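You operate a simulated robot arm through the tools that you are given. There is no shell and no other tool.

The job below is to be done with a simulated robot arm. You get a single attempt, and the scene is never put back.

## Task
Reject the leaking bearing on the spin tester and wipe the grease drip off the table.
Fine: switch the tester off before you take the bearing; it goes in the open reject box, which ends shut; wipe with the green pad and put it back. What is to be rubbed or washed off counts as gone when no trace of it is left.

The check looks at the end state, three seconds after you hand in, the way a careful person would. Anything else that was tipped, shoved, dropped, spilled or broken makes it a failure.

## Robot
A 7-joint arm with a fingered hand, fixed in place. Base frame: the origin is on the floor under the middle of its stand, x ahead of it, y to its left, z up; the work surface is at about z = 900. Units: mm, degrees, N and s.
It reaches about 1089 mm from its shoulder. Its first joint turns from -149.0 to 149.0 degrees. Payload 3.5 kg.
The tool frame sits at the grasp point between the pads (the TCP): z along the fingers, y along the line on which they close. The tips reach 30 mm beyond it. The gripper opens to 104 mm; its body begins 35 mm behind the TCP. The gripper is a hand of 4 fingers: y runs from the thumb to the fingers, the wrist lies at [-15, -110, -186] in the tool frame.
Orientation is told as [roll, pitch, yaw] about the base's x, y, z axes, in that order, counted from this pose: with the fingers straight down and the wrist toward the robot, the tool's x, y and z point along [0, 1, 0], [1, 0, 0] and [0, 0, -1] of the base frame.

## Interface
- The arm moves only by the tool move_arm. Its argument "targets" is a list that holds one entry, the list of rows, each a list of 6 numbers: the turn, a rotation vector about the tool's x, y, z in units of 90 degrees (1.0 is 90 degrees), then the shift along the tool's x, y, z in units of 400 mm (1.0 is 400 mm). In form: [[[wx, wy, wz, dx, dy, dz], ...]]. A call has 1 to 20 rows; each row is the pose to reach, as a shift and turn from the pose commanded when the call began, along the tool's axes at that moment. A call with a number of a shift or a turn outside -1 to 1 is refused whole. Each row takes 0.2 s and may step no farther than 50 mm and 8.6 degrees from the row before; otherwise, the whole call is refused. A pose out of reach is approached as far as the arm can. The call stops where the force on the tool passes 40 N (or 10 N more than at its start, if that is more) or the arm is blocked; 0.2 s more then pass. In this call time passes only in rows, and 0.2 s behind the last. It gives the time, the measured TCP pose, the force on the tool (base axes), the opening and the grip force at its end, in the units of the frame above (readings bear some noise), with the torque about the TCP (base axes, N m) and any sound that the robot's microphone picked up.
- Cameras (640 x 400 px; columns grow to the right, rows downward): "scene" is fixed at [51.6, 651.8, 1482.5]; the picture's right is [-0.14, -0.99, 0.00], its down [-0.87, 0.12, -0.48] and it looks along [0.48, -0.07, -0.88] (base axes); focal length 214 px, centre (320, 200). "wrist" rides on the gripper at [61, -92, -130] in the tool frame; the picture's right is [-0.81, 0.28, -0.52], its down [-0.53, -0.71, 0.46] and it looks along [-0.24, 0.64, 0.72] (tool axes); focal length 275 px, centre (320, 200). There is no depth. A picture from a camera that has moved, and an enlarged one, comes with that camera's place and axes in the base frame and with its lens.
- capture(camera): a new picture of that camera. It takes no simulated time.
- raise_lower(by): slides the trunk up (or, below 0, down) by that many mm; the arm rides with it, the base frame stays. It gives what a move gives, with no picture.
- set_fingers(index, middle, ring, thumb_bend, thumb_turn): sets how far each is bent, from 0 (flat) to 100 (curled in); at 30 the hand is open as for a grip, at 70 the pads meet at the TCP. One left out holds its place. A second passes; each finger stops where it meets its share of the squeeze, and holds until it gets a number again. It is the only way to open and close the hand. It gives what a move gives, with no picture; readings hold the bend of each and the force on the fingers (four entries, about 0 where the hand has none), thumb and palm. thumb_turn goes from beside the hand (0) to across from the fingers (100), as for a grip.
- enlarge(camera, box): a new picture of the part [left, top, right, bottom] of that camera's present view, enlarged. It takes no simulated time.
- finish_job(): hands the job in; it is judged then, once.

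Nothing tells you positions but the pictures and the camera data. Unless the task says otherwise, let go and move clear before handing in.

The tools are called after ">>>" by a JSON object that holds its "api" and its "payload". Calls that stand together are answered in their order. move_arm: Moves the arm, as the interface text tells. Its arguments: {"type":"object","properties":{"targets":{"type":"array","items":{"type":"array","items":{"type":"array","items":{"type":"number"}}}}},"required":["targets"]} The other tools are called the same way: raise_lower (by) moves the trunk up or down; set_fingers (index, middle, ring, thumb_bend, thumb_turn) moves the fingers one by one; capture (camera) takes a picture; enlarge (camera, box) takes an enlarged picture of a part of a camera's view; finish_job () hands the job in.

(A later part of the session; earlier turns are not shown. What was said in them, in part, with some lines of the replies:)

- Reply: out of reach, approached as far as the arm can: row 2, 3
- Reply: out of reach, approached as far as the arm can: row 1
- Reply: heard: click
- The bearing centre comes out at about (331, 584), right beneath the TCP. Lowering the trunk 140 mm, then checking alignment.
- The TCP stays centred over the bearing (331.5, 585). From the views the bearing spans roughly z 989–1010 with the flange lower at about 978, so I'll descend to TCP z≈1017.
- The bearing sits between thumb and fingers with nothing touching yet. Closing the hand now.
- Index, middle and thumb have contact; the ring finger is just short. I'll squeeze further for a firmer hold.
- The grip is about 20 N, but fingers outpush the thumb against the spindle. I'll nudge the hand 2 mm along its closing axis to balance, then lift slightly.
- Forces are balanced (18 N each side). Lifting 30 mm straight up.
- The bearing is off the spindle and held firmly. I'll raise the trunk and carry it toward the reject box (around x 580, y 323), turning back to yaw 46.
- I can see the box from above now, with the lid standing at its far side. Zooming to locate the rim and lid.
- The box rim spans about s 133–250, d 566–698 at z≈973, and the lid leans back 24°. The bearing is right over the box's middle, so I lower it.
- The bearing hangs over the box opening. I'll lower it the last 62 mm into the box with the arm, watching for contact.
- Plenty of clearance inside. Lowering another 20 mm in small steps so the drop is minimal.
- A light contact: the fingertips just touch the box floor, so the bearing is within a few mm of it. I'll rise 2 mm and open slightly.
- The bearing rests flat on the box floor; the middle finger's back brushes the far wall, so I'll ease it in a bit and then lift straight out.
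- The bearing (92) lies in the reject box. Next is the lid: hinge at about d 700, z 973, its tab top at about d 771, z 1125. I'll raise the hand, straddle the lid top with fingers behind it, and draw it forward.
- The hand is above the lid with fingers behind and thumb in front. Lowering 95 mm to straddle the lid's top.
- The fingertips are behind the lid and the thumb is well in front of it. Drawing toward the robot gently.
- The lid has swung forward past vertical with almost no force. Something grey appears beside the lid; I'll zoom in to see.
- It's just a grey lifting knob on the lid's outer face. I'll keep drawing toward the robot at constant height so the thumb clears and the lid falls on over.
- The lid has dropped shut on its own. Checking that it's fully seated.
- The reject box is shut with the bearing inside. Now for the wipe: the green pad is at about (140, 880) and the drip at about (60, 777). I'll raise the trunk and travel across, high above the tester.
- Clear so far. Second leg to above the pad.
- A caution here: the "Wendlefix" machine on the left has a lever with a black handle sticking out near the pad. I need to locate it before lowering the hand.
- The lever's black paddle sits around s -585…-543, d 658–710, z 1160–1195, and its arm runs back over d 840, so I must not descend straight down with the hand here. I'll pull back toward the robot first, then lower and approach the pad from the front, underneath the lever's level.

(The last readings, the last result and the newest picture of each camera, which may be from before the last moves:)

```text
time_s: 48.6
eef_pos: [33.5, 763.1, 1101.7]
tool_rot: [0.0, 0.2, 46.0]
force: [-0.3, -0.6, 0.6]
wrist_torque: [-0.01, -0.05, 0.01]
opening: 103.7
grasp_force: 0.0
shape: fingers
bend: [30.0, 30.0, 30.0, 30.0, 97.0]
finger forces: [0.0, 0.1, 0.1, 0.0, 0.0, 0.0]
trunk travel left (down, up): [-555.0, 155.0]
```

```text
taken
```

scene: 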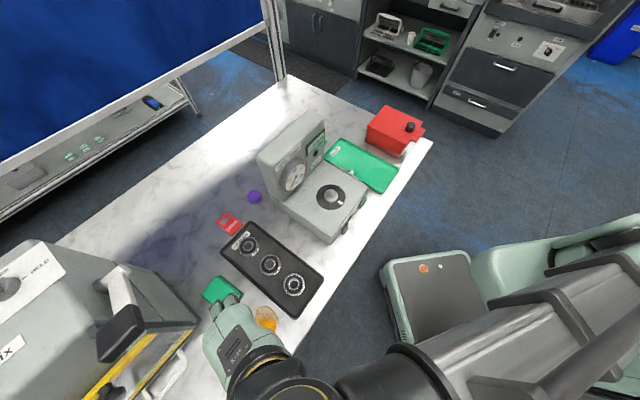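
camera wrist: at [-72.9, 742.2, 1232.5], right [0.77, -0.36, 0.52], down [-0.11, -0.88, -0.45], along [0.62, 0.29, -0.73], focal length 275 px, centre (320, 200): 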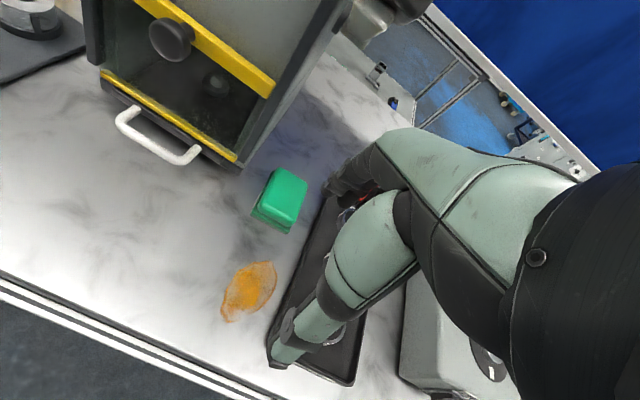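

Now I have a clear view of the pad and drip. Enlarging to measure them.

>>> {"api": "enlarge", "payload": {"camera": "wrist", "box": [210, 150, 350, 340]}}

>>> {"api": "enlarge", "payload": {"camera": "wrist", "box": [240, 155, 330, 245]}}

```text
2.11 times, centred on (280, 245) of wrist
camera zoom: at [-72.9, 742.2, 1232.5], right [0.77, -0.36, 0.52], down [-0.11, -0.88, -0.45], along [0.62, 0.29, -0.73], focal length 580 px, centre (404, 105)
```

zoom: 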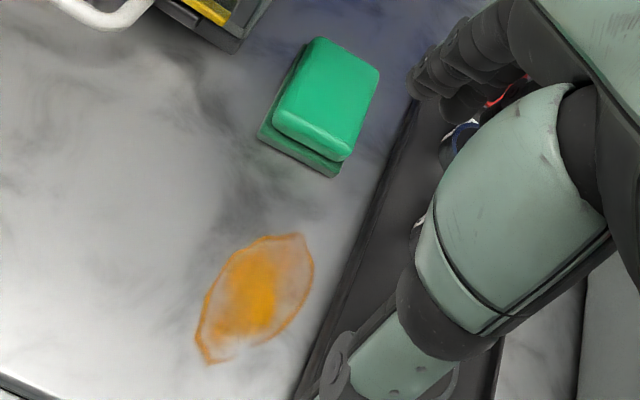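

```text
4.44 times, centred on (285, 200) of wrist
camera zoom: at [-72.9, 742.2, 1232.5], right [0.77, -0.36, 0.52], down [-0.11, -0.88, -0.45], along [0.62, 0.29, -0.73], focal length 1224 px, centre (476, 200)
```

zoom: 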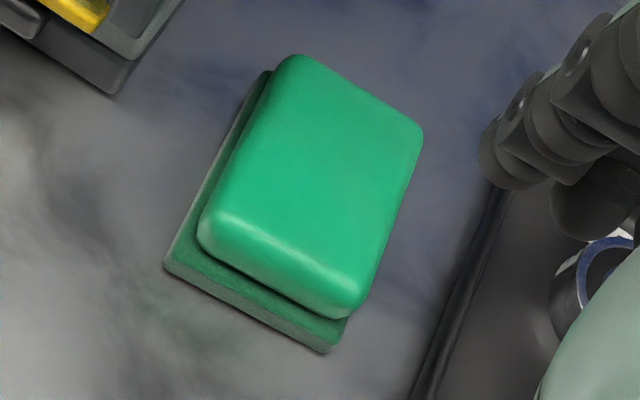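

The pad is about 60 × 85 mm, top z≈922, centred near s -514, d 728 (x 136, y 881), aligned with the table. I'll open the hand wider, lower to just above pad height here, then slide in from the front below the lever.

>>> {"api": "set_fingers", "payload": {"index": 25, "middle": 25, "ring": 25, "thumb_bend": 25}}

>>> {"api": "raise_lower", "payload": {"by": -120}}

>>> {"api": "capture", "payload": {"camera": "wrist"}}

>>> {"api": "capture", "payload": {"camera": "scene"}}

```text
time_s: 49.6
eef_pos: [33.6, 763.6, 1101.0]
tool_rot: [-0.1, 0.1, 45.9]
force: [-0.2, 0.0, 0.7]
wrist_torque: [-0.01, 0.06, 0.04]
opening: 114.2
grasp_force: 0.1
shape: fingers
bend: [25.0, 25.0, 25.0, 25.0, 97.0]
finger forces: [0.0, 0.0, 0.1, 0.0, 0.1, 0.1]
trunk travel left (down, up): [-555.0, 155.0]
```

```text
time_s: 51.1
eef_pos: [33.6, 763.4, 982.2]
tool_rot: [-0.1, 0.2, 45.9]
force: [-0.2, 0.5, -0.1]
wrist_torque: [-0.01, 0.0, -0.01]
opening: 114.3
grasp_force: 0.0
shape: fingers
bend: [25.0, 25.0, 25.0, 25.0, 97.0]
finger forces: [0.0, 0.1, 0.1, 0.0, 0.0, 0.0]
trunk travel left (down, up): [-435.0, 275.0]
```

```text
taken
camera wrist: at [-72.9, 742.2, 1112.5], right [0.77, -0.36, 0.52], down [-0.11, -0.88, -0.45], along [0.62, 0.29, -0.73], focal length 275 px, centre (320, 200)
```

wrist: 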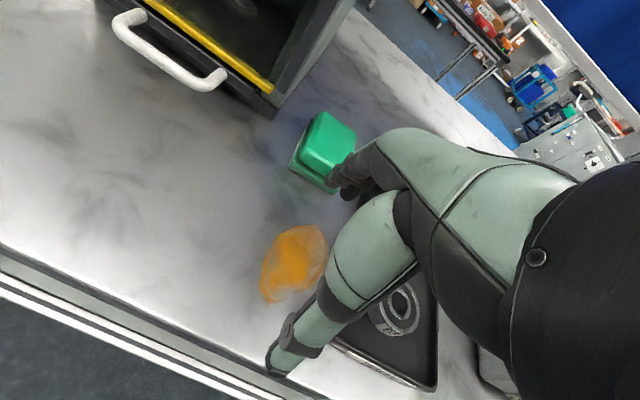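

```text
taken
```

scene: 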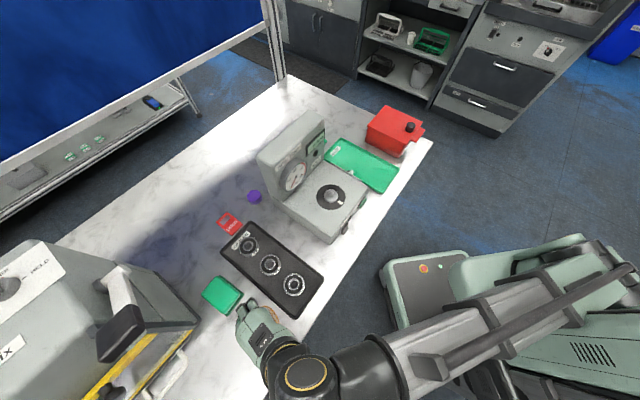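

>>> {"api": "enlarge", "payload": {"camera": "wrist", "box": [260, 90, 380, 220]}}

>>> {"api": "enlarge", "payload": {"camera": "scene", "box": [180, 250, 310, 390]}}

```text
3.08 times, centred on (320, 155) of wrist
camera zoom: at [-72.9, 742.2, 1112.5], right [0.77, -0.36, 0.52], down [-0.11, -0.88, -0.45], along [0.62, 0.29, -0.73], focal length 847 px, centre (320, 338)
```

zoom: 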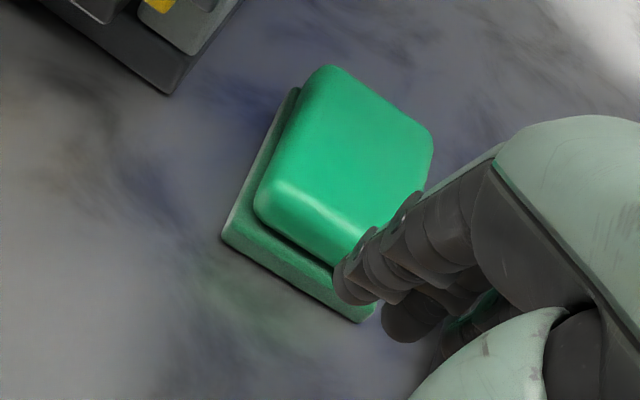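

```text
2.86 times, centred on (245, 320) of scene
camera zoom: at [51.6, 651.8, 1482.5], right [-0.14, -0.99, 0.0], down [-0.87, 0.12, -0.48], along [0.48, -0.07, -0.88], focal length 613 px, centre (534, -143)
```

zoom: 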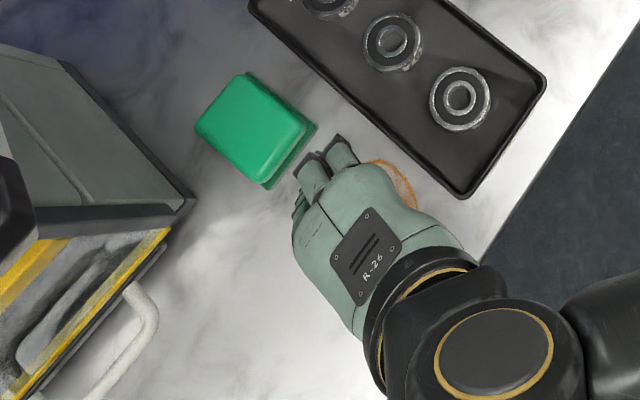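

Pad confirmed: centre s≈-514, d≈729, top z≈926. Sliding forward over it at the present height; the lever paddle stays about 20 mm clear of the wrist in plan.

>>> {"api": "move_arm", "payload": {"targets": [[[0, 0, 0, 0.002, 0.0785, 0], [0, 0, 0, 0.004, 0.157, 0], [0, 0, 0, 0.006, 0.2355, 0]]]}}

>>> {"api": "capture", "payload": {"camera": "scene"}}

>>> {"api": "capture", "payload": {"camera": "wrist"}}

```text
time_s: 51.9
eef_pos: [98.0, 835.0, 982.9]
tool_rot: [-0.1, 0.2, 46.0]
force: [0.3, 0.6, 0.2]
wrist_torque: [0.02, 0.03, 0.0]
opening: 114.0
grasp_force: 0.1
shape: fingers
bend: [25.0, 25.0, 25.0, 25.0, 97.0]
finger forces: [0.0, 0.0, 0.0, 0.0, 0.0, 0.0]
trunk travel left (down, up): [-435.0, 275.0]
```

```text
taken
```

scene: 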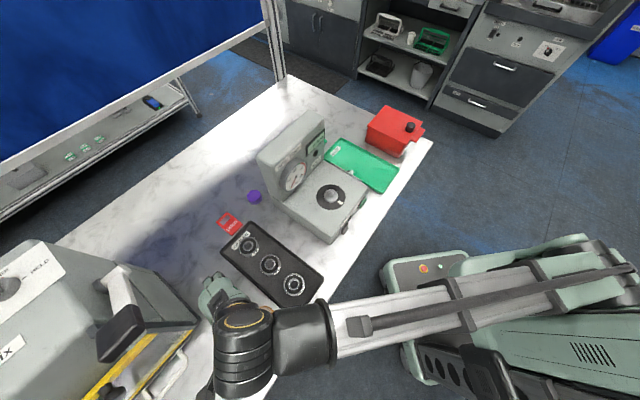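

```text
taken
camera wrist: at [-10.0, 812.7, 1113.1], right [0.77, -0.36, 0.52], down [-0.11, -0.88, -0.45], along [0.62, 0.29, -0.73], focal length 275 px, centre (320, 200)
```

wrist: 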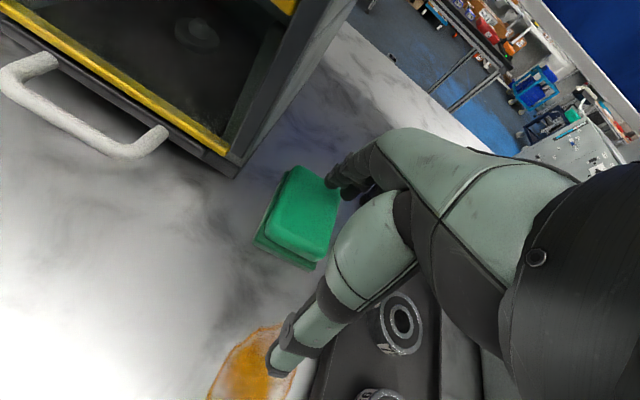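

>>> {"api": "move_arm", "payload": {"targets": [[[0, 0, 0, 0.004, 0.075, 0], [0, 0, 0, 0.008, 0.15, 0]]]}}

>>> {"api": "enlarge", "payload": {"camera": "scene", "box": [60, 220, 320, 400]}}

>>> {"api": "capture", "payload": {"camera": "wrist"}}

```text
time_s: 52.5
eef_pos: [137.1, 877.9, 982.3]
tool_rot: [-0.1, 0.2, 45.9]
force: [0.0, -0.7, -0.1]
wrist_torque: [0.01, -0.02, 0.01]
opening: 114.1
grasp_force: 0.1
shape: fingers
bend: [25.0, 25.0, 25.0, 25.0, 97.0]
finger forces: [0.0, 0.0, 0.1, 0.0, 0.0, 0.1]
trunk travel left (down, up): [-435.0, 275.0]
```

```text
2.22 times, centred on (190, 310) of scene
camera zoom: at [51.6, 651.8, 1482.5], right [-0.14, -0.99, 0.0], down [-0.87, 0.12, -0.48], along [0.48, -0.07, -0.88], focal length 477 px, centre (609, -44)
```

zoom: 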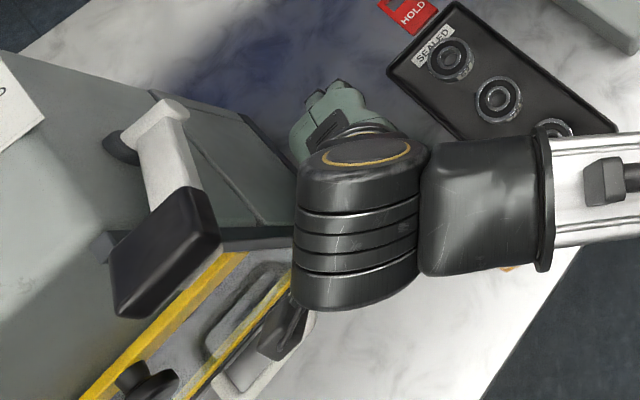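

```text
taken
camera wrist: at [30.5, 858.0, 1113.2], right [0.77, -0.36, 0.52], down [-0.11, -0.88, -0.45], along [0.62, 0.29, -0.73], focal length 275 px, centre (320, 200)
```

wrist: 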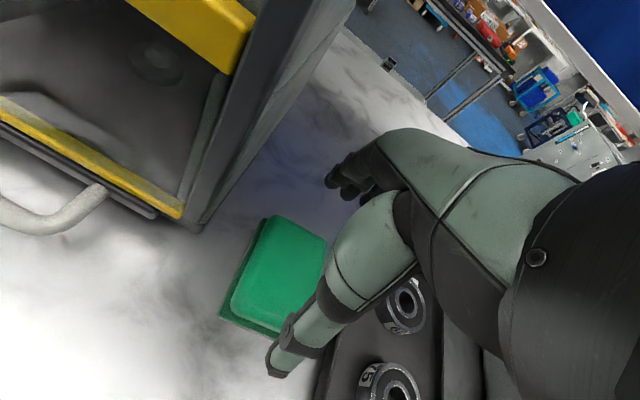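

The pad is between thumb and fingers with the lever clear. Descending 40 mm around it.

>>> {"api": "move_arm", "payload": {"targets": [[[0, 0, 0, 0, -0.003, 0.035], [0, 0, 0, 0, -0.005, 0.07], [0, 0, 0, 0, -0.005, 0.1]]]}}

>>> {"api": "capture", "payload": {"camera": "wrist"}}

```text
time_s: 53.3
eef_pos: [137.2, 877.4, 943.8]
tool_rot: [-0.1, 0.1, 45.9]
force: [0.1, 0.8, 0.0]
wrist_torque: [-0.02, -0.01, 0.0]
opening: 114.7
grasp_force: 0.1
shape: fingers
bend: [25.0, 25.0, 25.0, 25.0, 97.0]
finger forces: [0.1, 0.1, 0.1, 0.1, 0.1, 0.0]
trunk travel left (down, up): [-435.0, 275.0]
```

```text
taken
camera wrist: at [29.0, 856.0, 1074.1], right [0.77, -0.36, 0.52], down [-0.11, -0.88, -0.45], along [0.62, 0.29, -0.73], focal length 275 px, centre (320, 200)
```

wrist: 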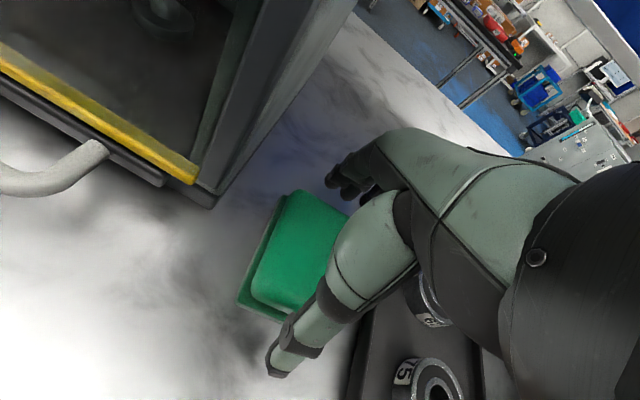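

No contact yet. Closing on the pad.

>>> {"api": "set_fingers", "payload": {"index": 46, "middle": 46, "ring": 46, "thumb_bend": 46}}

>>> {"api": "capture", "payload": {"camera": "wrist"}}

```text
time_s: 54.3
eef_pos: [135.8, 877.5, 943.1]
tool_rot: [-0.1, 0.0, 45.9]
force: [0.4, 0.8, 1.9]
wrist_torque: [0.13, -0.07, 0.02]
opening: 80.2
grasp_force: 8.8
shape: fingers
bend: [40.0, 42.0, 46.0, 39.0, 97.0]
finger forces: [5.5, 3.6, 0.1, 0.0, 8.0, 0.0]
trunk travel left (down, up): [-435.0, 275.0]
```

```text
taken
camera wrist: at [29.1, 856.0, 1074.2], right [0.77, -0.36, 0.52], down [-0.11, -0.88, -0.45], along [0.62, 0.29, -0.73], focal length 275 px, centre (320, 200)
```

wrist: 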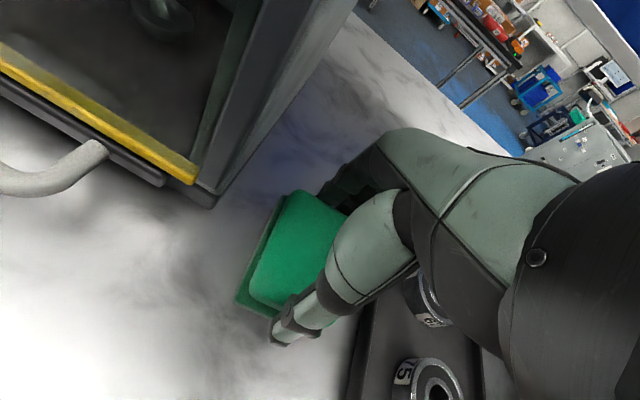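

The pad is gripped at about 80 mm. I'll squeeze a little more so it won't slip while wiping.

>>> {"api": "set_fingers", "payload": {"index": 55, "middle": 55, "ring": 60, "thumb_bend": 58}}

>>> {"api": "capture", "payload": {"camera": "wrist"}}

```text
time_s: 55.3
eef_pos: [136.9, 878.0, 944.8]
tool_rot: [-0.1, 0.1, 45.8]
force: [1.0, 1.5, 5.3]
wrist_torque: [0.22, -0.24, 0.04]
opening: 78.5
grasp_force: 17.2
shape: fingers
bend: [44.0, 46.0, 59.0, 39.0, 96.0]
finger forces: [9.6, 8.9, 0.7, 0.0, 15.7, 0.0]
trunk travel left (down, up): [-435.0, 275.0]
```

```text
taken
camera wrist: at [29.2, 855.8, 1074.5], right [0.77, -0.36, 0.52], down [-0.11, -0.88, -0.45], along [0.62, 0.29, -0.73], focal length 275 px, centre (320, 200)
```

wrist: 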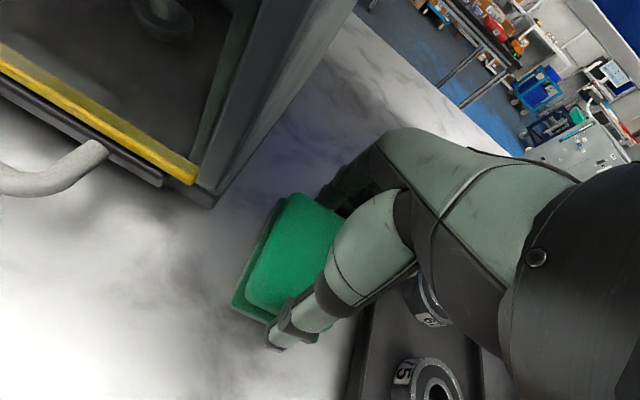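

Grip is firm (17 N). Lifting 20 mm to see whether the whole pad comes along.

>>> {"api": "move_arm", "payload": {"targets": [[[0, 0, 0, 0, 0, -0.02], [0, 0, 0, 0, 0, -0.05]]]}}

>>> {"api": "capture", "payload": {"camera": "wrist"}}

>>> {"api": "enlarge", "payload": {"camera": "scene", "box": [150, 230, 310, 400]}}

```text
time_s: 55.9
eef_pos: [137.1, 876.7, 962.9]
tool_rot: [-0.1, 0.2, 45.9]
force: [-0.4, -0.2, -1.0]
wrist_torque: [-0.01, -0.01, 0.01]
opening: 78.7
grasp_force: 16.5
shape: fingers
bend: [44.0, 47.0, 59.0, 39.0, 96.0]
finger forces: [8.9, 7.3, 0.7, 0.1, 16.4, 0.1]
trunk travel left (down, up): [-435.0, 275.0]
```

```text
taken
camera wrist: at [29.7, 855.2, 1093.4], right [0.77, -0.36, 0.52], down [-0.11, -0.88, -0.45], along [0.62, 0.29, -0.73], focal length 275 px, centre (320, 200)
```

wrist: 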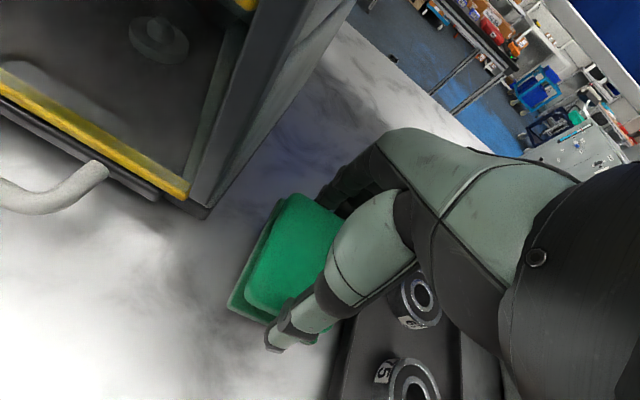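

```text
2.35 times, centred on (230, 315) of scene
camera zoom: at [51.6, 651.8, 1482.5], right [-0.14, -0.99, 0.0], down [-0.87, 0.12, -0.48], along [0.48, -0.07, -0.88], focal length 505 px, centre (532, -71)
```

zoom: 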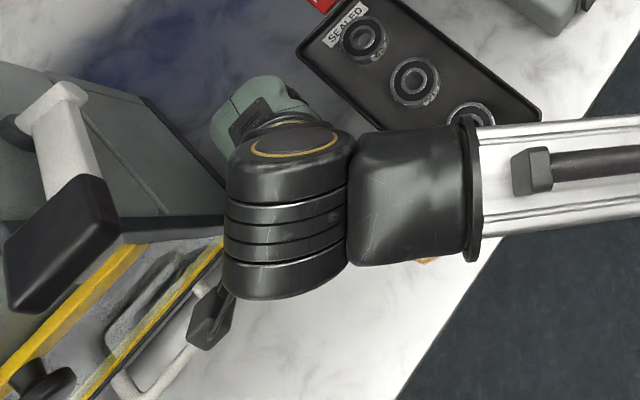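

The whole pad lifts as one piece. The ring finger hangs beside the pad on the tray side, so I'll straighten it out of the way before wiping near the tray.

>>> {"api": "set_fingers", "payload": {"ring": 10}}

>>> {"api": "move_arm", "payload": {"targets": [[[0, 0, 0, -0.01, -0.08, 0], [0, 0, 0, -0.02, -0.16, 0], [0, 0, 0, -0.03, -0.24, 0], [0, 0, 0, -0.0387, -0.31, 0]]]}}

>>> {"api": "capture", "payload": {"camera": "wrist"}}

>>> {"api": "capture", "payload": {"camera": "scene"}}

```text
time_s: 56.9
eef_pos: [136.7, 876.4, 961.6]
tool_rot: [-0.1, 0.2, 45.9]
force: [0.1, 0.4, -0.2]
wrist_torque: [0.0, -0.02, -0.01]
opening: 78.4
grasp_force: 16.2
shape: fingers
bend: [44.0, 47.0, 10.0, 39.0, 96.0]
finger forces: [8.9, 7.3, 0.1, 0.0, 16.3, 0.0]
trunk travel left (down, up): [-435.0, 275.0]
```

```text
time_s: 57.9
eef_pos: [58.8, 774.3, 963.7]
tool_rot: [-0.1, 0.3, 45.9]
force: [-0.8, -0.8, -0.7]
wrist_torque: [0.02, 0.01, 0.01]
opening: 78.5
grasp_force: 15.9
shape: fingers
bend: [44.0, 47.0, 10.0, 39.0, 96.0]
finger forces: [8.9, 7.2, 0.1, 0.0, 16.2, 0.0]
trunk travel left (down, up): [-435.0, 275.0]
```

```text
taken
camera wrist: at [-48.3, 754.1, 1093.6], right [0.77, -0.37, 0.52], down [-0.11, -0.88, -0.45], along [0.62, 0.29, -0.73], focal length 275 px, centre (320, 200)
```

wrist: 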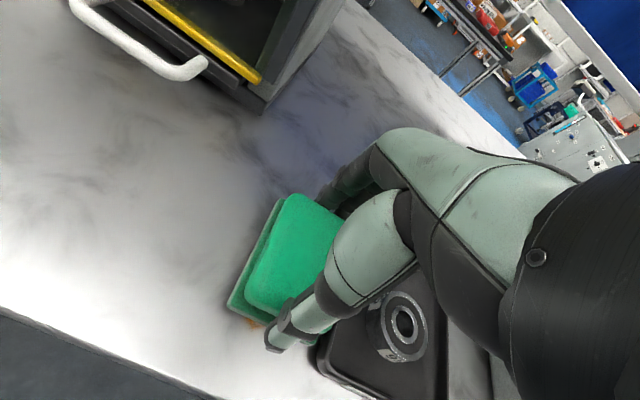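

```text
taken
```

scene: 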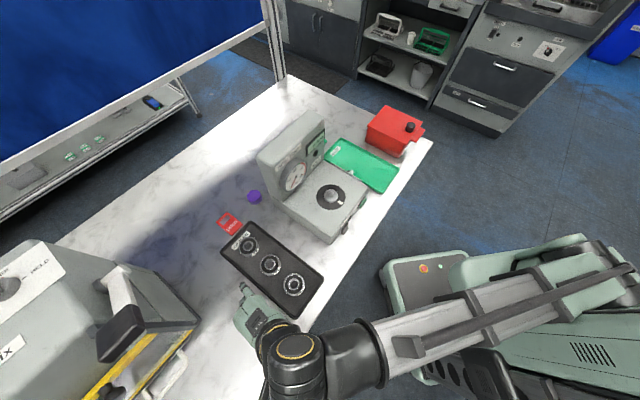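

The pad is over the drip. Checking clearance to the tray before touching down.

>>> {"api": "enlarge", "payload": {"camera": "scene", "box": [200, 250, 330, 380]}}

>>> {"api": "enlarge", "payload": {"camera": "wrist", "box": [210, 170, 440, 400]}}

```text
3.08 times, centred on (265, 315) of scene
camera zoom: at [51.6, 651.8, 1482.5], right [-0.14, -0.99, 0.0], down [-0.87, 0.12, -0.48], along [0.48, -0.07, -0.88], focal length 660 px, centre (489, -154)
```

zoom: 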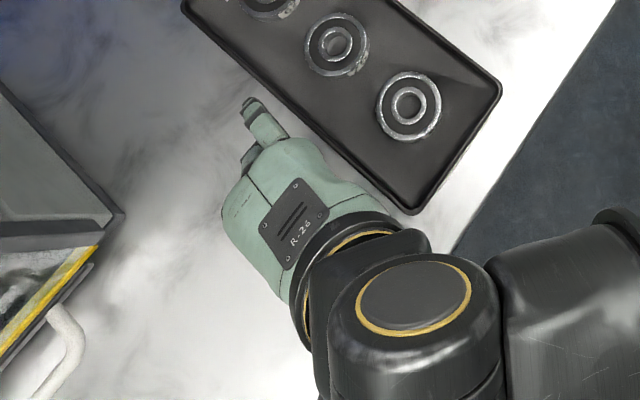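

```text
1.74 times, centred on (325, 285) of wrist
camera zoom: at [-48.3, 754.1, 1093.6], right [0.77, -0.37, 0.52], down [-0.11, -0.88, -0.45], along [0.62, 0.29, -0.73], focal length 479 px, centre (311, 52)
```

zoom: 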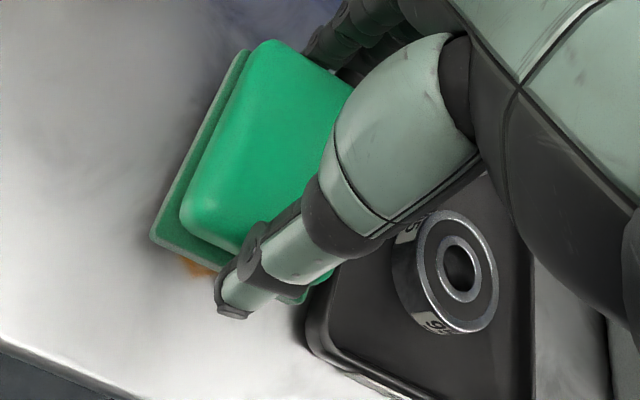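

Clearance: pad's right edge at s≈-469, tray edge around -455. Touching the pad down onto the drip.

>>> {"api": "move_arm", "payload": {"targets": [[[0, 0, 0, 0, 0, 0.025], [0, 0, 0, 0, 0, 0.045], [0, 0, 0, 0, 0, 0.0525]]]}}

```text
time_s: 58.7
eef_pos: [59.4, 776.0, 943.4]
tool_rot: [0.0, 0.0, 45.9]
force: [-2.1, 0.1, 14.4]
wrist_torque: [0.31, -0.3, 0.05]
opening: 78.7
grasp_force: 18.0
shape: fingers
bend: [45.0, 47.0, 10.0, 39.0, 96.0]
finger forces: [8.6, 10.4, 0.0, 0.0, 17.6, 0.0]
trunk travel left (down, up): [-435.0, 275.0]
```

Contact at about 14 N. I'll ease off slightly and rub back and forth along the drip.

>>> {"api": "move_arm", "payload": {"targets": [[[0, 0, 0, 0, 0.03, -0.0025], [0, 0, 0, 0, 0.0625, -0.0025], [0, 0, 0, 0, 0.03, -0.0025], [0, 0, 0, 0, 0, -0.0025], [0, 0, 0, 0, -0.03, -0.0025], [0, 0, 0, 0, -0.0625, -0.0025], [0, 0, 0, 0.01, -0.03, -0.0025], [0, 0, 0, 0.02, 0, -0.0025], [0, 0, 0, 0.02, 0.03, -0.0025], [0, 0, 0, 0.02, 0.0625, -0.0025], [0, 0, 0, 0.02, 0.03, -0.0025], [0, 0, 0, 0.02, 0, -0.0025], [0, 0, 0, 0.02, -0.03, -0.0025], [0, 0, 0, 0.02, -0.0625, -0.0025], [0, 0, 0, 0.01, -0.03, -0.0025], [0, 0, 0, 0, 0, -0.0025]]]}}

>>> {"api": "capture", "payload": {"camera": "wrist"}}

```text
time_s: 62.1
eef_pos: [59.3, 775.6, 943.2]
tool_rot: [-0.1, 0.1, 46.0]
force: [-2.3, -1.2, 10.4]
wrist_torque: [0.19, -0.19, 0.04]
opening: 78.6
grasp_force: 18.4
shape: fingers
bend: [45.0, 48.0, 10.0, 39.0, 96.0]
finger forces: [8.1, 9.4, 0.1, 0.0, 17.8, 0.0]
trunk travel left (down, up): [-435.0, 275.0]
```

```text
taken
camera wrist: at [-46.8, 754.7, 1073.8], right [0.77, -0.36, 0.52], down [-0.11, -0.88, -0.45], along [0.62, 0.29, -0.73], focal length 275 px, centre (320, 200)
```

wrist: 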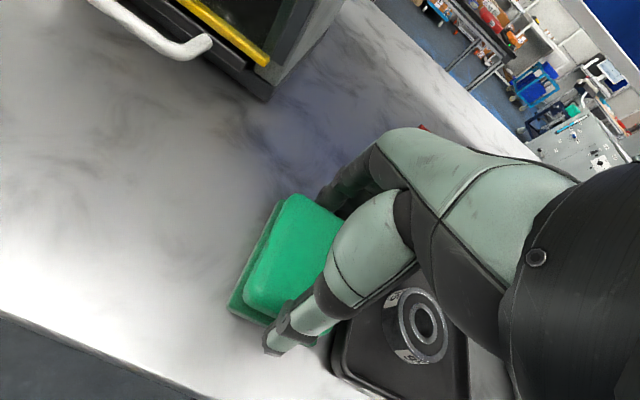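

One full pass done. A second pass, with a small shift to both sides, then I'll lift and look.

>>> {"api": "move_arm", "payload": {"targets": [[[0, 0, 0, -0.008, 0.03, -0.001], [0, 0, 0, -0.008, 0.065, -0.001], [0, 0, 0, -0.008, 0.03, -0.001], [0, 0, 0, -0.008, 0, -0.001], [0, 0, 0, -0.008, -0.03, -0.001], [0, 0, 0, -0.008, -0.065, -0.001], [0, 0, 0, 0, -0.03, -0.001], [0, 0, 0, 0.01, 0, -0.001], [0, 0, 0, 0.01, 0.03, -0.001], [0, 0, 0, 0.01, 0.065, -0.001], [0, 0, 0, 0.01, 0.03, -0.001], [0, 0, 0, 0.01, 0, -0.001], [0, 0, 0, 0.02, -0.03, -0.001], [0, 0, 0, 0.02, -0.065, -0.001], [0, 0, 0, 0.01, -0.03, -0.001], [0, 0, 0, 0, 0, -0.001]]]}}

>>> {"api": "move_arm", "payload": {"targets": [[[0, 0, 0, 0, 0, -0.05], [0, 0, 0, 0, 0, -0.1], [0, 0, 0, 0, 0, -0.15], [0, 0, 0, 0, 0, -0.2]]]}}

>>> {"api": "capture", "payload": {"camera": "wrist"}}

```text
time_s: 65.5
eef_pos: [61.1, 775.2, 943.1]
tool_rot: [0.0, 0.1, 45.9]
force: [-2.5, -1.4, 7.7]
wrist_torque: [0.12, -0.2, -0.03]
opening: 78.7
grasp_force: 17.7
shape: fingers
bend: [45.0, 48.0, 10.0, 39.0, 96.0]
finger forces: [8.7, 9.2, 0.1, 0.0, 17.4, 0.0]
trunk travel left (down, up): [-435.0, 275.0]
```

```text
time_s: 66.5
eef_pos: [60.0, 775.9, 1023.6]
tool_rot: [-0.1, 0.2, 45.8]
force: [0.0, -0.4, -1.4]
wrist_torque: [0.0, 0.0, 0.0]
opening: 78.8
grasp_force: 16.1
shape: fingers
bend: [45.0, 48.0, 10.0, 39.0, 96.0]
finger forces: [9.1, 7.3, 0.0, 0.1, 15.6, 0.0]
trunk travel left (down, up): [-435.0, 275.0]
```

```text
taken
camera wrist: at [-46.9, 754.7, 1153.4], right [0.77, -0.36, 0.52], down [-0.11, -0.88, -0.45], along [0.62, 0.29, -0.73], focal length 275 px, centre (320, 200)
```

wrist: 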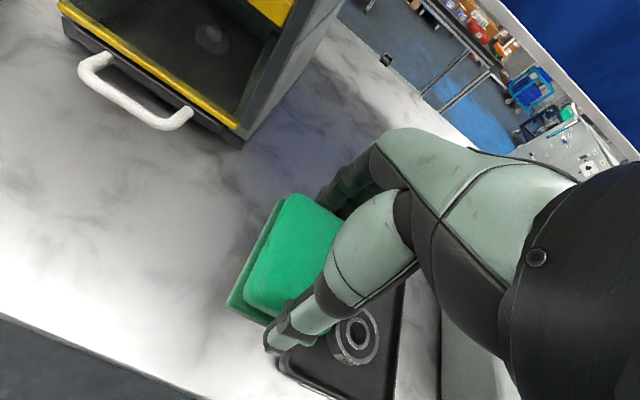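

No orange visible at the pad's edges. I'll move the hand sideways (over the tray, well above it) to see the wiped area fully.

>>> {"api": "move_arm", "payload": {"targets": [[[0, 0, 0, -0.1, -0.05, -0.05], [0, 0, 0, -0.2, -0.1, -0.1], [0, 0, 0, -0.3, -0.15, -0.1]]]}}

>>> {"api": "capture", "payload": {"camera": "wrist"}}

>>> {"api": "capture", "payload": {"camera": "scene"}}

```text
time_s: 67.3
eef_pos: [106.2, 650.1, 1062.6]
tool_rot: [-0.1, 0.3, 46.0]
force: [0.9, 0.2, -0.9]
wrist_torque: [-0.02, 0.03, -0.02]
opening: 78.8
grasp_force: 16.1
shape: fingers
bend: [45.0, 48.0, 10.0, 39.0, 96.0]
finger forces: [9.0, 7.3, 0.0, 0.0, 15.5, 0.0]
trunk travel left (down, up): [-435.0, 275.0]
```

```text
taken
camera wrist: at [-2.3, 629.1, 1193.4], right [0.77, -0.36, 0.52], down [-0.11, -0.88, -0.45], along [0.62, 0.29, -0.73], focal length 275 px, centre (320, 200)
```

wrist: 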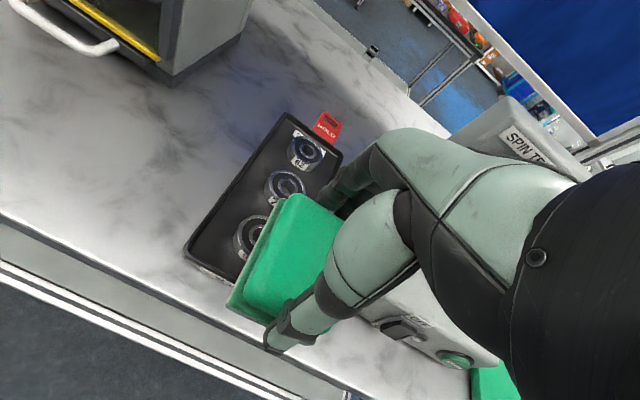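

```text
taken
```

scene: 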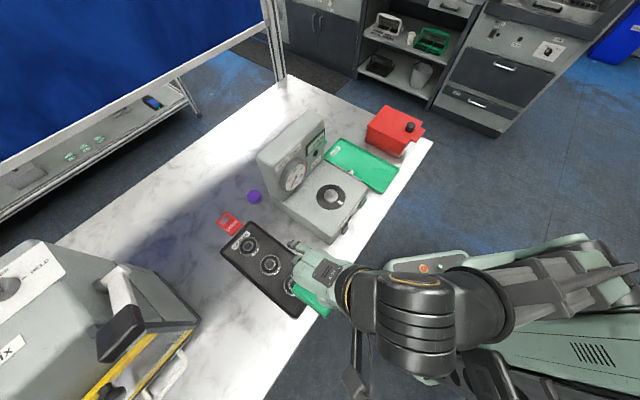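

The patch area is now visible in both views. Enlarging to check for any leftover trace.

>>> {"api": "enlarge", "payload": {"camera": "scene", "box": [215, 270, 315, 370]}}

>>> {"api": "enlarge", "payload": {"camera": "wrist", "box": [80, 130, 230, 290]}}

>>> {"api": "enlarge", "payload": {"camera": "scene", "box": [240, 290, 290, 350]}}

```text
4.00 times, centred on (265, 320) of scene
camera zoom: at [51.6, 651.8, 1482.5], right [-0.14, -0.99, 0.0], down [-0.87, 0.12, -0.48], along [0.48, -0.07, -0.88], focal length 858 px, centre (540, -280)
```

zoom: 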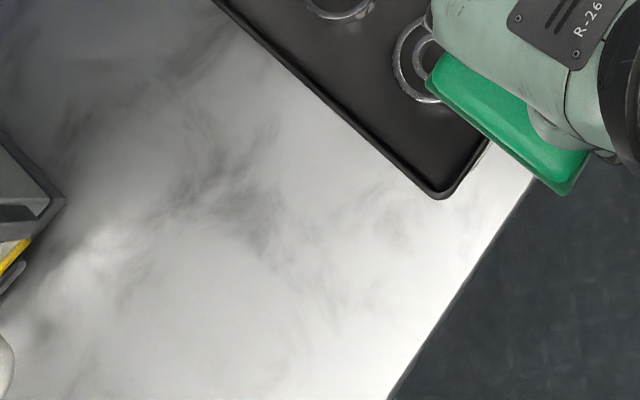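

```text
2.50 times, centred on (155, 210) of wrist
camera zoom: at [-2.3, 629.1, 1193.4], right [0.77, -0.36, 0.52], down [-0.11, -0.88, -0.45], along [0.62, 0.29, -0.73], focal length 688 px, centre (732, 175)
```

zoom: 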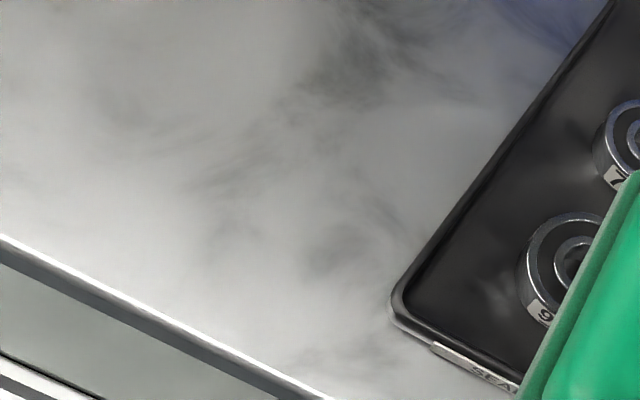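

```text
6.67 times, centred on (265, 320) of scene
camera zoom: at [51.6, 651.8, 1482.5], right [-0.14, -0.99, 0.0], down [-0.87, 0.12, -0.48], along [0.48, -0.07, -0.88], focal length 1430 px, centre (687, -600)
```

zoom: 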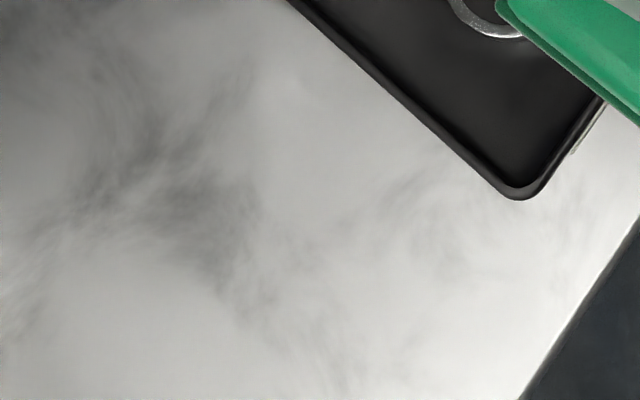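

The drip is gone without a trace in both views. Now I take the pad back the same way: around to the front of its spot, down to just above table height, then forward under the lever.

>>> {"api": "move_arm", "payload": {"targets": [[[0, 0, 0, 0.0852, 0.0366, 0], [0, 0, 0, 0.1704, 0.0733, 0], [0, 0, 0, 0.2556, 0.1099, 0], [0, 0, 0, 0.3408, 0.1465, 0], [0, 0, 0, 0.3408, 0.1465, 0.08], [0, 0, 0, 0.3408, 0.1465, 0.16], [0, 0, 0, 0.3408, 0.1465, 0.2425]]]}}

>>> {"api": "capture", "payload": {"camera": "wrist"}}

```text
time_s: 68.9
eef_pos: [47.7, 786.4, 965.4]
tool_rot: [-0.1, 0.3, 45.9]
force: [0.1, -0.1, -0.8]
wrist_torque: [0.0, 0.0, 0.0]
opening: 78.3
grasp_force: 15.7
shape: fingers
bend: [45.0, 48.0, 10.0, 39.0, 96.0]
finger forces: [9.0, 7.4, 0.1, 0.0, 15.4, 0.1]
trunk travel left (down, up): [-435.0, 275.0]
```

```text
taken
camera wrist: at [-58.5, 765.2, 1095.2], right [0.77, -0.36, 0.52], down [-0.11, -0.88, -0.45], along [0.62, 0.29, -0.73], focal length 275 px, centre (320, 200)
```

wrist: 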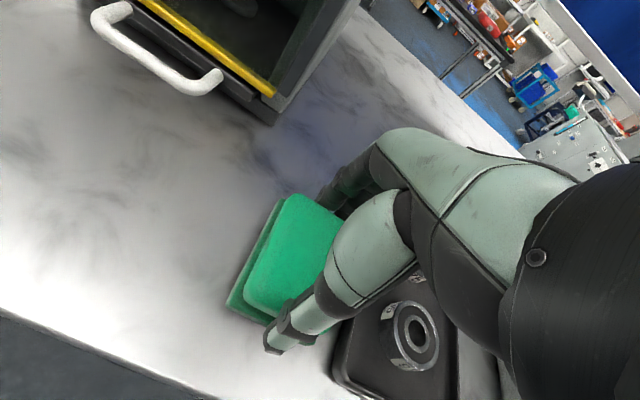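

>>> {"api": "move_arm", "payload": {"targets": [[[0, 0, 0, 0, 0.08, 0], [0, 0, 0, 0, 0.16, 0], [0, 0, 0, 0, 0.24, 0], [0, 0, 0, -0.001, 0.3195, 0]]]}}

>>> {"api": "capture", "payload": {"camera": "wrist"}}

```text
time_s: 69.9
eef_pos: [137.2, 876.3, 965.0]
tool_rot: [0.1, 0.1, 45.9]
force: [0.7, -0.3, -0.4]
wrist_torque: [0.02, 0.01, 0.04]
opening: 78.1
grasp_force: 15.2
shape: fingers
bend: [45.0, 48.0, 10.0, 39.0, 96.0]
finger forces: [8.9, 7.3, 0.0, 0.1, 15.4, 0.0]
trunk travel left (down, up): [-435.0, 275.0]
```

```text
taken
camera wrist: at [30.6, 855.4, 1095.5], right [0.77, -0.36, 0.52], down [-0.11, -0.88, -0.45], along [0.62, 0.29, -0.73], focal length 275 px, centre (320, 200)
```

wrist: 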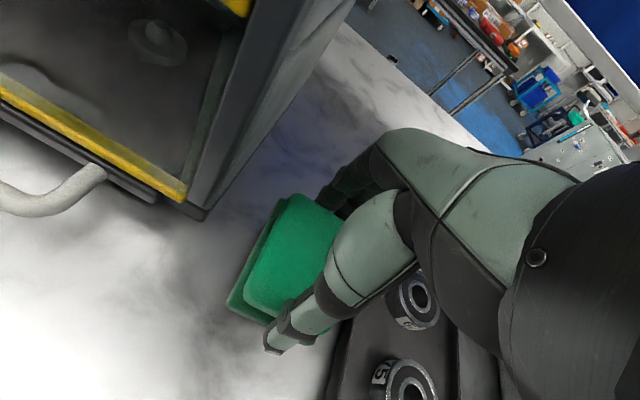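

Same picture as right after I lifted it. Setting the pad down.

>>> {"api": "move_arm", "payload": {"targets": [[[0, 0, 0, 0, 0, 0.025], [0, 0, 0, 0, 0, 0.045], [0, 0, 0, 0, 0, 0.05]]]}}

```text
time_s: 70.7
eef_pos: [138.3, 877.6, 945.3]
tool_rot: [-0.1, 0.1, 45.9]
force: [0.4, -0.1, -1.4]
wrist_torque: [0.06, -0.03, 0.0]
opening: 78.4
grasp_force: 15.7
shape: fingers
bend: [45.0, 48.0, 10.0, 39.0, 96.0]
finger forces: [8.9, 7.3, 0.1, 0.0, 15.4, 0.1]
trunk travel left (down, up): [-435.0, 275.0]
```

>>> {"api": "move_arm", "payload": {"targets": [[[0, 0, 0, 0, 0, 0.005]]]}}

```text
time_s: 71.1
eef_pos: [139.5, 877.1, 944.8]
tool_rot: [-0.1, 0.1, 46.0]
force: [-0.2, 0.0, 5.7]
wrist_torque: [0.14, -0.2, 0.01]
opening: 78.3
grasp_force: 17.5
shape: fingers
bend: [45.0, 48.0, 10.0, 39.0, 96.0]
finger forces: [8.8, 10.0, 0.0, 0.1, 15.9, 0.0]
trunk travel left (down, up): [-435.0, 275.0]
```

The pad rests on the table. Opening the hand.

>>> {"api": "set_fingers", "payload": {"index": 25, "middle": 25, "ring": 25, "thumb_bend": 25}}

>>> {"api": "move_arm", "payload": {"targets": [[[0, 0, 0, 0, 0, -0.05], [0, 0, 0, 0, 0, -0.1]]]}}

>>> {"api": "capture", "payload": {"camera": "wrist"}}

```text
time_s: 72.1
eef_pos: [138.6, 877.7, 942.7]
tool_rot: [-0.1, 0.2, 45.9]
force: [0.0, 0.0, -0.8]
wrist_torque: [-0.02, -0.02, 0.0]
opening: 114.0
grasp_force: 0.1
shape: fingers
bend: [25.0, 25.0, 25.0, 25.0, 97.0]
finger forces: [0.0, 0.1, 0.0, 0.0, 0.0, 0.1]
trunk travel left (down, up): [-435.0, 275.0]
```

```text
time_s: 72.7
eef_pos: [136.3, 877.9, 981.2]
tool_rot: [-0.1, 0.1, 45.9]
force: [1.2, 0.5, 0.9]
wrist_torque: [-0.04, 0.0, 0.02]
opening: 114.1
grasp_force: 0.0
shape: fingers
bend: [25.0, 25.0, 25.0, 25.0, 97.0]
finger forces: [0.0, 0.0, 0.1, 0.0, 0.1, 0.1]
trunk travel left (down, up): [-435.0, 275.0]
```

```text
taken
camera wrist: at [29.1, 856.9, 1112.9], right [0.77, -0.36, 0.52], down [-0.11, -0.88, -0.45], along [0.62, 0.29, -0.73], focal length 275 px, centre (320, 200)
```

wrist: 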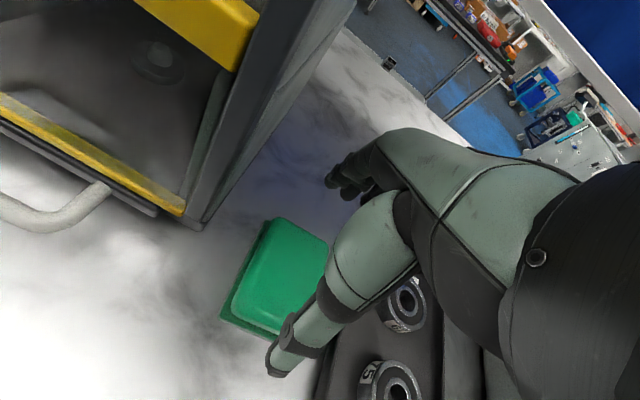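

The pad stands where it was. Retreating toward the robot, then raising clear.

>>> {"api": "move_arm", "payload": {"targets": [[[0, 0, 0, 0, -0.0785, -0.01], [0, 0, 0, 0, -0.157, -0.01], [0, 0, 0, 0, -0.2355, -0.01], [0, 0, 0, 0, -0.314, -0.01], [0, 0, 0, 0, -0.3925, -0.01]]]}}

>>> {"api": "raise_lower", "payload": {"by": 200}}

>>> {"api": "capture", "payload": {"camera": "wrist"}}

>>> {"api": "capture", "payload": {"camera": "scene"}}

```text
time_s: 73.9
eef_pos: [30.0, 767.0, 988.5]
tool_rot: [-0.1, 0.1, 46.0]
force: [0.0, 0.5, 0.1]
wrist_torque: [0.02, 0.0, -0.01]
opening: 114.4
grasp_force: 0.1
shape: fingers
bend: [25.0, 25.0, 25.0, 25.0, 97.0]
finger forces: [0.0, 0.0, 0.0, 0.1, 0.0, 0.0]
trunk travel left (down, up): [-435.0, 275.0]
```

```text
time_s: 76.0
eef_pos: [29.8, 767.8, 1188.0]
tool_rot: [-0.1, 0.1, 45.9]
force: [-0.9, -0.5, 0.1]
wrist_torque: [0.0, -0.01, 0.0]
opening: 114.5
grasp_force: 0.0
shape: fingers
bend: [25.0, 25.0, 25.0, 25.0, 97.0]
finger forces: [0.0, 0.0, 0.0, 0.2, 0.1, 0.1]
trunk travel left (down, up): [-635.0, 75.0]
```

```text
taken
camera wrist: at [-77.1, 746.4, 1319.4], right [0.77, -0.36, 0.52], down [-0.11, -0.88, -0.45], along [0.62, 0.29, -0.73], focal length 275 px, centre (320, 200)
```

wrist: 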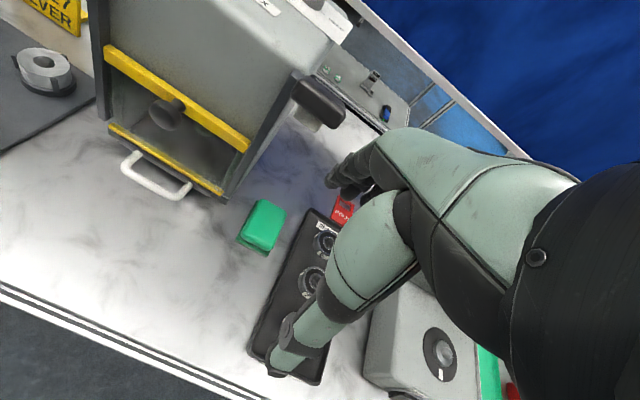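

```text
taken
```

scene: 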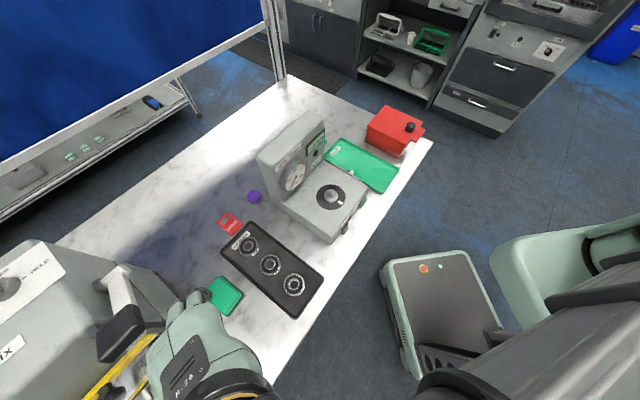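

Both jobs look done. I'll move the hand well clear and do a final inspection of every item.

>>> {"api": "move_arm", "payload": {"targets": [[[0, 0, 0, -0.1, -0.02, 0], [0, 0, 0, -0.2, -0.04, 0], [0, 0, 0, -0.3, -0.06, 0], [0, 0, 0, -0.4, -0.08, 0], [0, 0, 0, -0.5, -0.1, 0], [0, 0, 0, -0.6, -0.12, 0]]]}}

>>> {"api": "enlarge", "payload": {"camera": "scene", "box": [170, 200, 340, 390]}}

>>> {"api": "enlarge", "payload": {"camera": "scene", "box": [230, 90, 440, 250]}}

>>> {"api": "capture", "payload": {"camera": "wrist"}}

>>> {"api": "enlarge", "payload": {"camera": "scene", "box": [200, 265, 300, 350]}}

```text
time_s: 77.5
eef_pos: [167.0, 563.5, 1187.1]
tool_rot: [-0.1, 0.1, 46.0]
force: [-0.6, -0.1, 0.9]
wrist_torque: [-0.02, 0.01, 0.01]
opening: 114.6
grasp_force: 0.1
shape: fingers
bend: [25.0, 25.0, 25.0, 25.0, 97.0]
finger forces: [0.0, 0.0, 0.0, 0.1, 0.0, 0.0]
trunk travel left (down, up): [-635.0, 75.0]
```

```text
2.11 times, centred on (255, 295) of scene
camera zoom: at [51.6, 651.8, 1482.5], right [-0.14, -0.99, 0.0], down [-0.87, 0.12, -0.48], along [0.48, -0.07, -0.88], focal length 452 px, centre (457, 0)
```

zoom: 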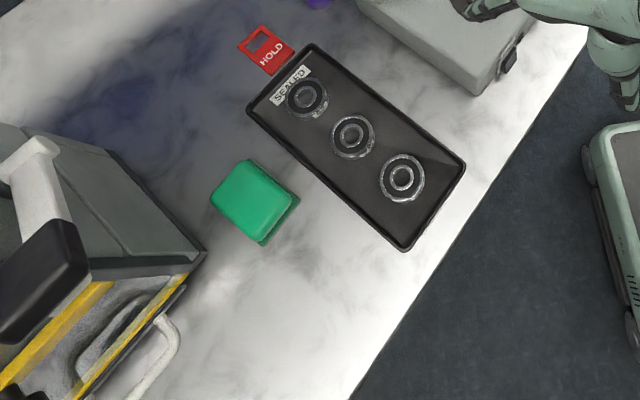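

```text
2.50 times, centred on (335, 170) of scene
camera zoom: at [51.6, 651.8, 1482.5], right [-0.14, -0.99, 0.0], down [-0.87, 0.12, -0.48], along [0.48, -0.07, -0.88], focal length 536 px, centre (282, 275)
```

zoom: 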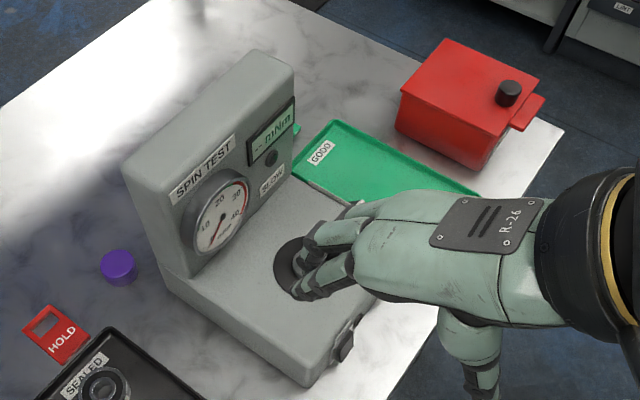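

```text
taken
camera wrist: at [60.2, 541.6, 1317.7], right [0.77, -0.36, 0.52], down [-0.11, -0.88, -0.45], along [0.62, 0.29, -0.73], focal length 275 px, centre (320, 200)
```

wrist: 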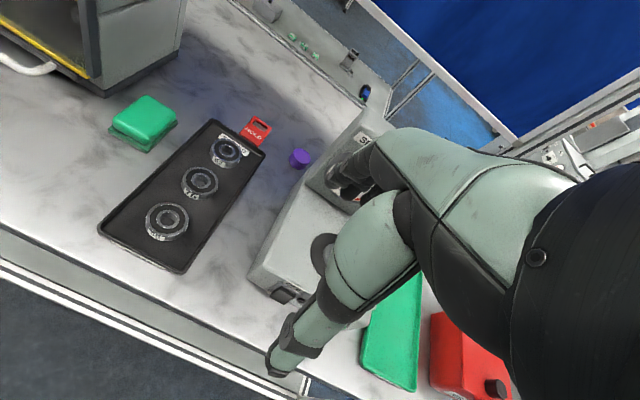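

```text
4.71 times, centred on (250, 308) of scene
camera zoom: at [51.6, 651.8, 1482.5], right [-0.14, -0.99, 0.0], down [-0.87, 0.12, -0.48], along [0.48, -0.07, -0.88], focal length 1009 px, centre (649, -306)
```

zoom: 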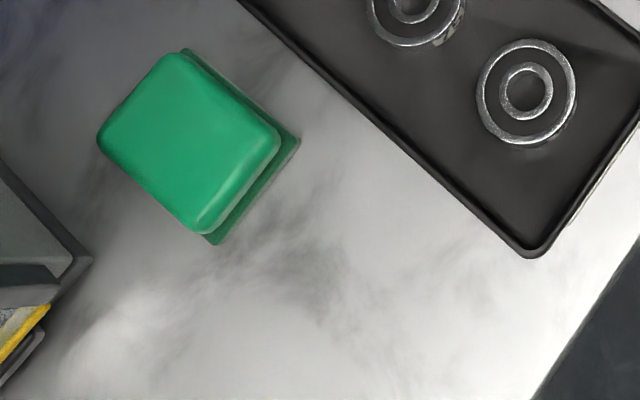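

The pad is back within a couple of mm, the drip is gone, the tray and box haven't moved. A last check of the box and rocker with the hand raised further.

>>> {"api": "raise_lower", "payload": {"by": 70}}

>>> {"api": "enlarge", "payload": {"camera": "scene", "box": [365, 95, 425, 165]}}

>>> {"api": "enlarge", "payload": {"camera": "wrist", "box": [230, 150, 440, 400]}}

>>> {"api": "capture", "payload": {"camera": "scene"}}

```text
time_s: 78.5
eef_pos: [166.4, 563.8, 1258.2]
tool_rot: [-0.2, 0.2, 46.0]
force: [0.1, 0.4, -0.3]
wrist_torque: [0.02, 0.01, 0.05]
opening: 114.7
grasp_force: 0.1
shape: fingers
bend: [25.0, 25.0, 25.0, 25.0, 97.0]
finger forces: [0.1, 0.1, 0.0, 0.0, 0.1, 0.0]
trunk travel left (down, up): [-705.0, 5.0]
```

```text
5.71 times, centred on (395, 130) of scene
camera zoom: at [51.6, 651.8, 1482.5], right [-0.14, -0.99, 0.0], down [-0.87, 0.12, -0.48], along [0.48, -0.07, -0.88], focal length 1226 px, centre (-109, 600)
```

zoom: 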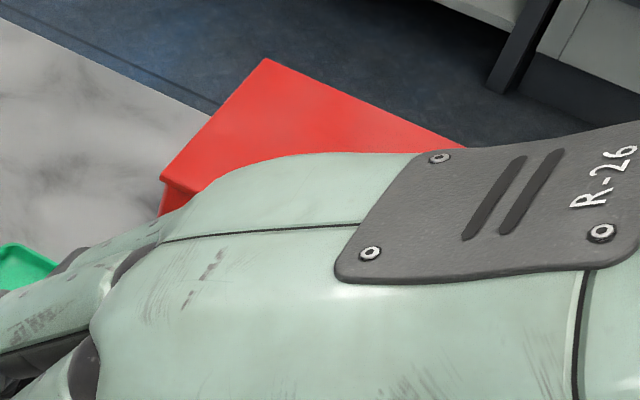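

```text
1.60 times, centred on (335, 275) of wrist
camera zoom: at [60.0, 542.7, 1387.4], right [0.77, -0.36, 0.52], down [-0.11, -0.88, -0.45], along [0.62, 0.29, -0.73], focal length 440 px, centre (296, 80)
```

zoom: 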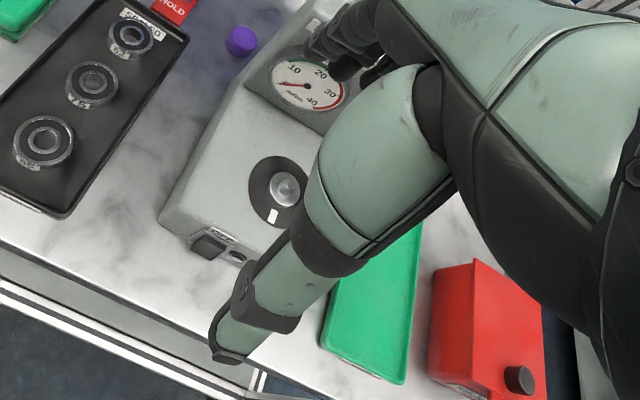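

```text
taken
```

scene: 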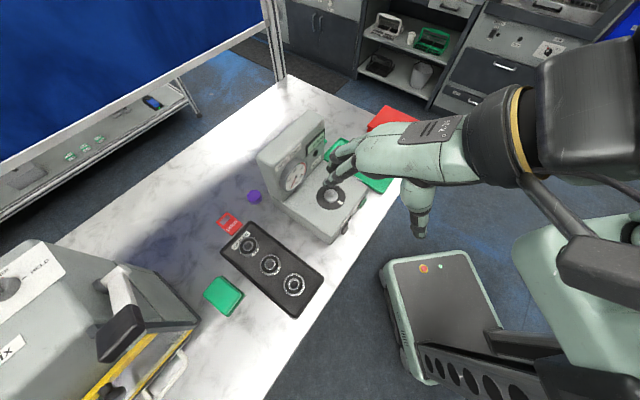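

Everything looks right; I want one closer look at the box to be sure the lid is fully down.

>>> {"api": "enlarge", "payload": {"camera": "wrist", "box": [360, 240, 480, 400]}}

```text
2.50 times, centred on (420, 320) of wrist
camera zoom: at [60.0, 542.7, 1387.4], right [0.77, -0.36, 0.52], down [-0.11, -0.88, -0.45], along [0.62, 0.29, -0.73], focal length 688 px, centre (70, -100)
```

zoom: 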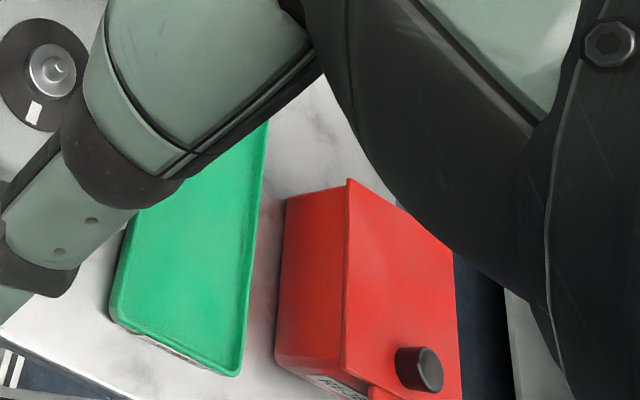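

The lid's left edge runs exactly where a flush lid should (front corner at rim height), the tester is off, the pad is back in its spot, and the drip is gone. The hand is empty and clear, so I hand in.

>>> {"api": "finish_job", "payload": {}}

```text
The job is handed in.
```

The leaking bearing (number 92) is in the reject box with the lid shut, and the grease drip is gone from the table. I checked both in the last pictures before handing in; the verdict hasn't come back.

- **Tester:** I pressed the rocker to OFF before touching the bearing. It clicked and the lamp went dark.
- **Bearing:** I lifted it straight off the spindle and set it on the floor of the box. I then pulled the lid forward and it dropped shut, flush with the rim.
- **Drip:** After two passes of rubbing with the green pad, no trace showed in either camera.
- **Pad:** It is back within about 3 mm of where it started.

The box and the tray of sealed bearings did not shift, and nothing else showed as moved. The hand ended open, empty and raised clear above the tester.
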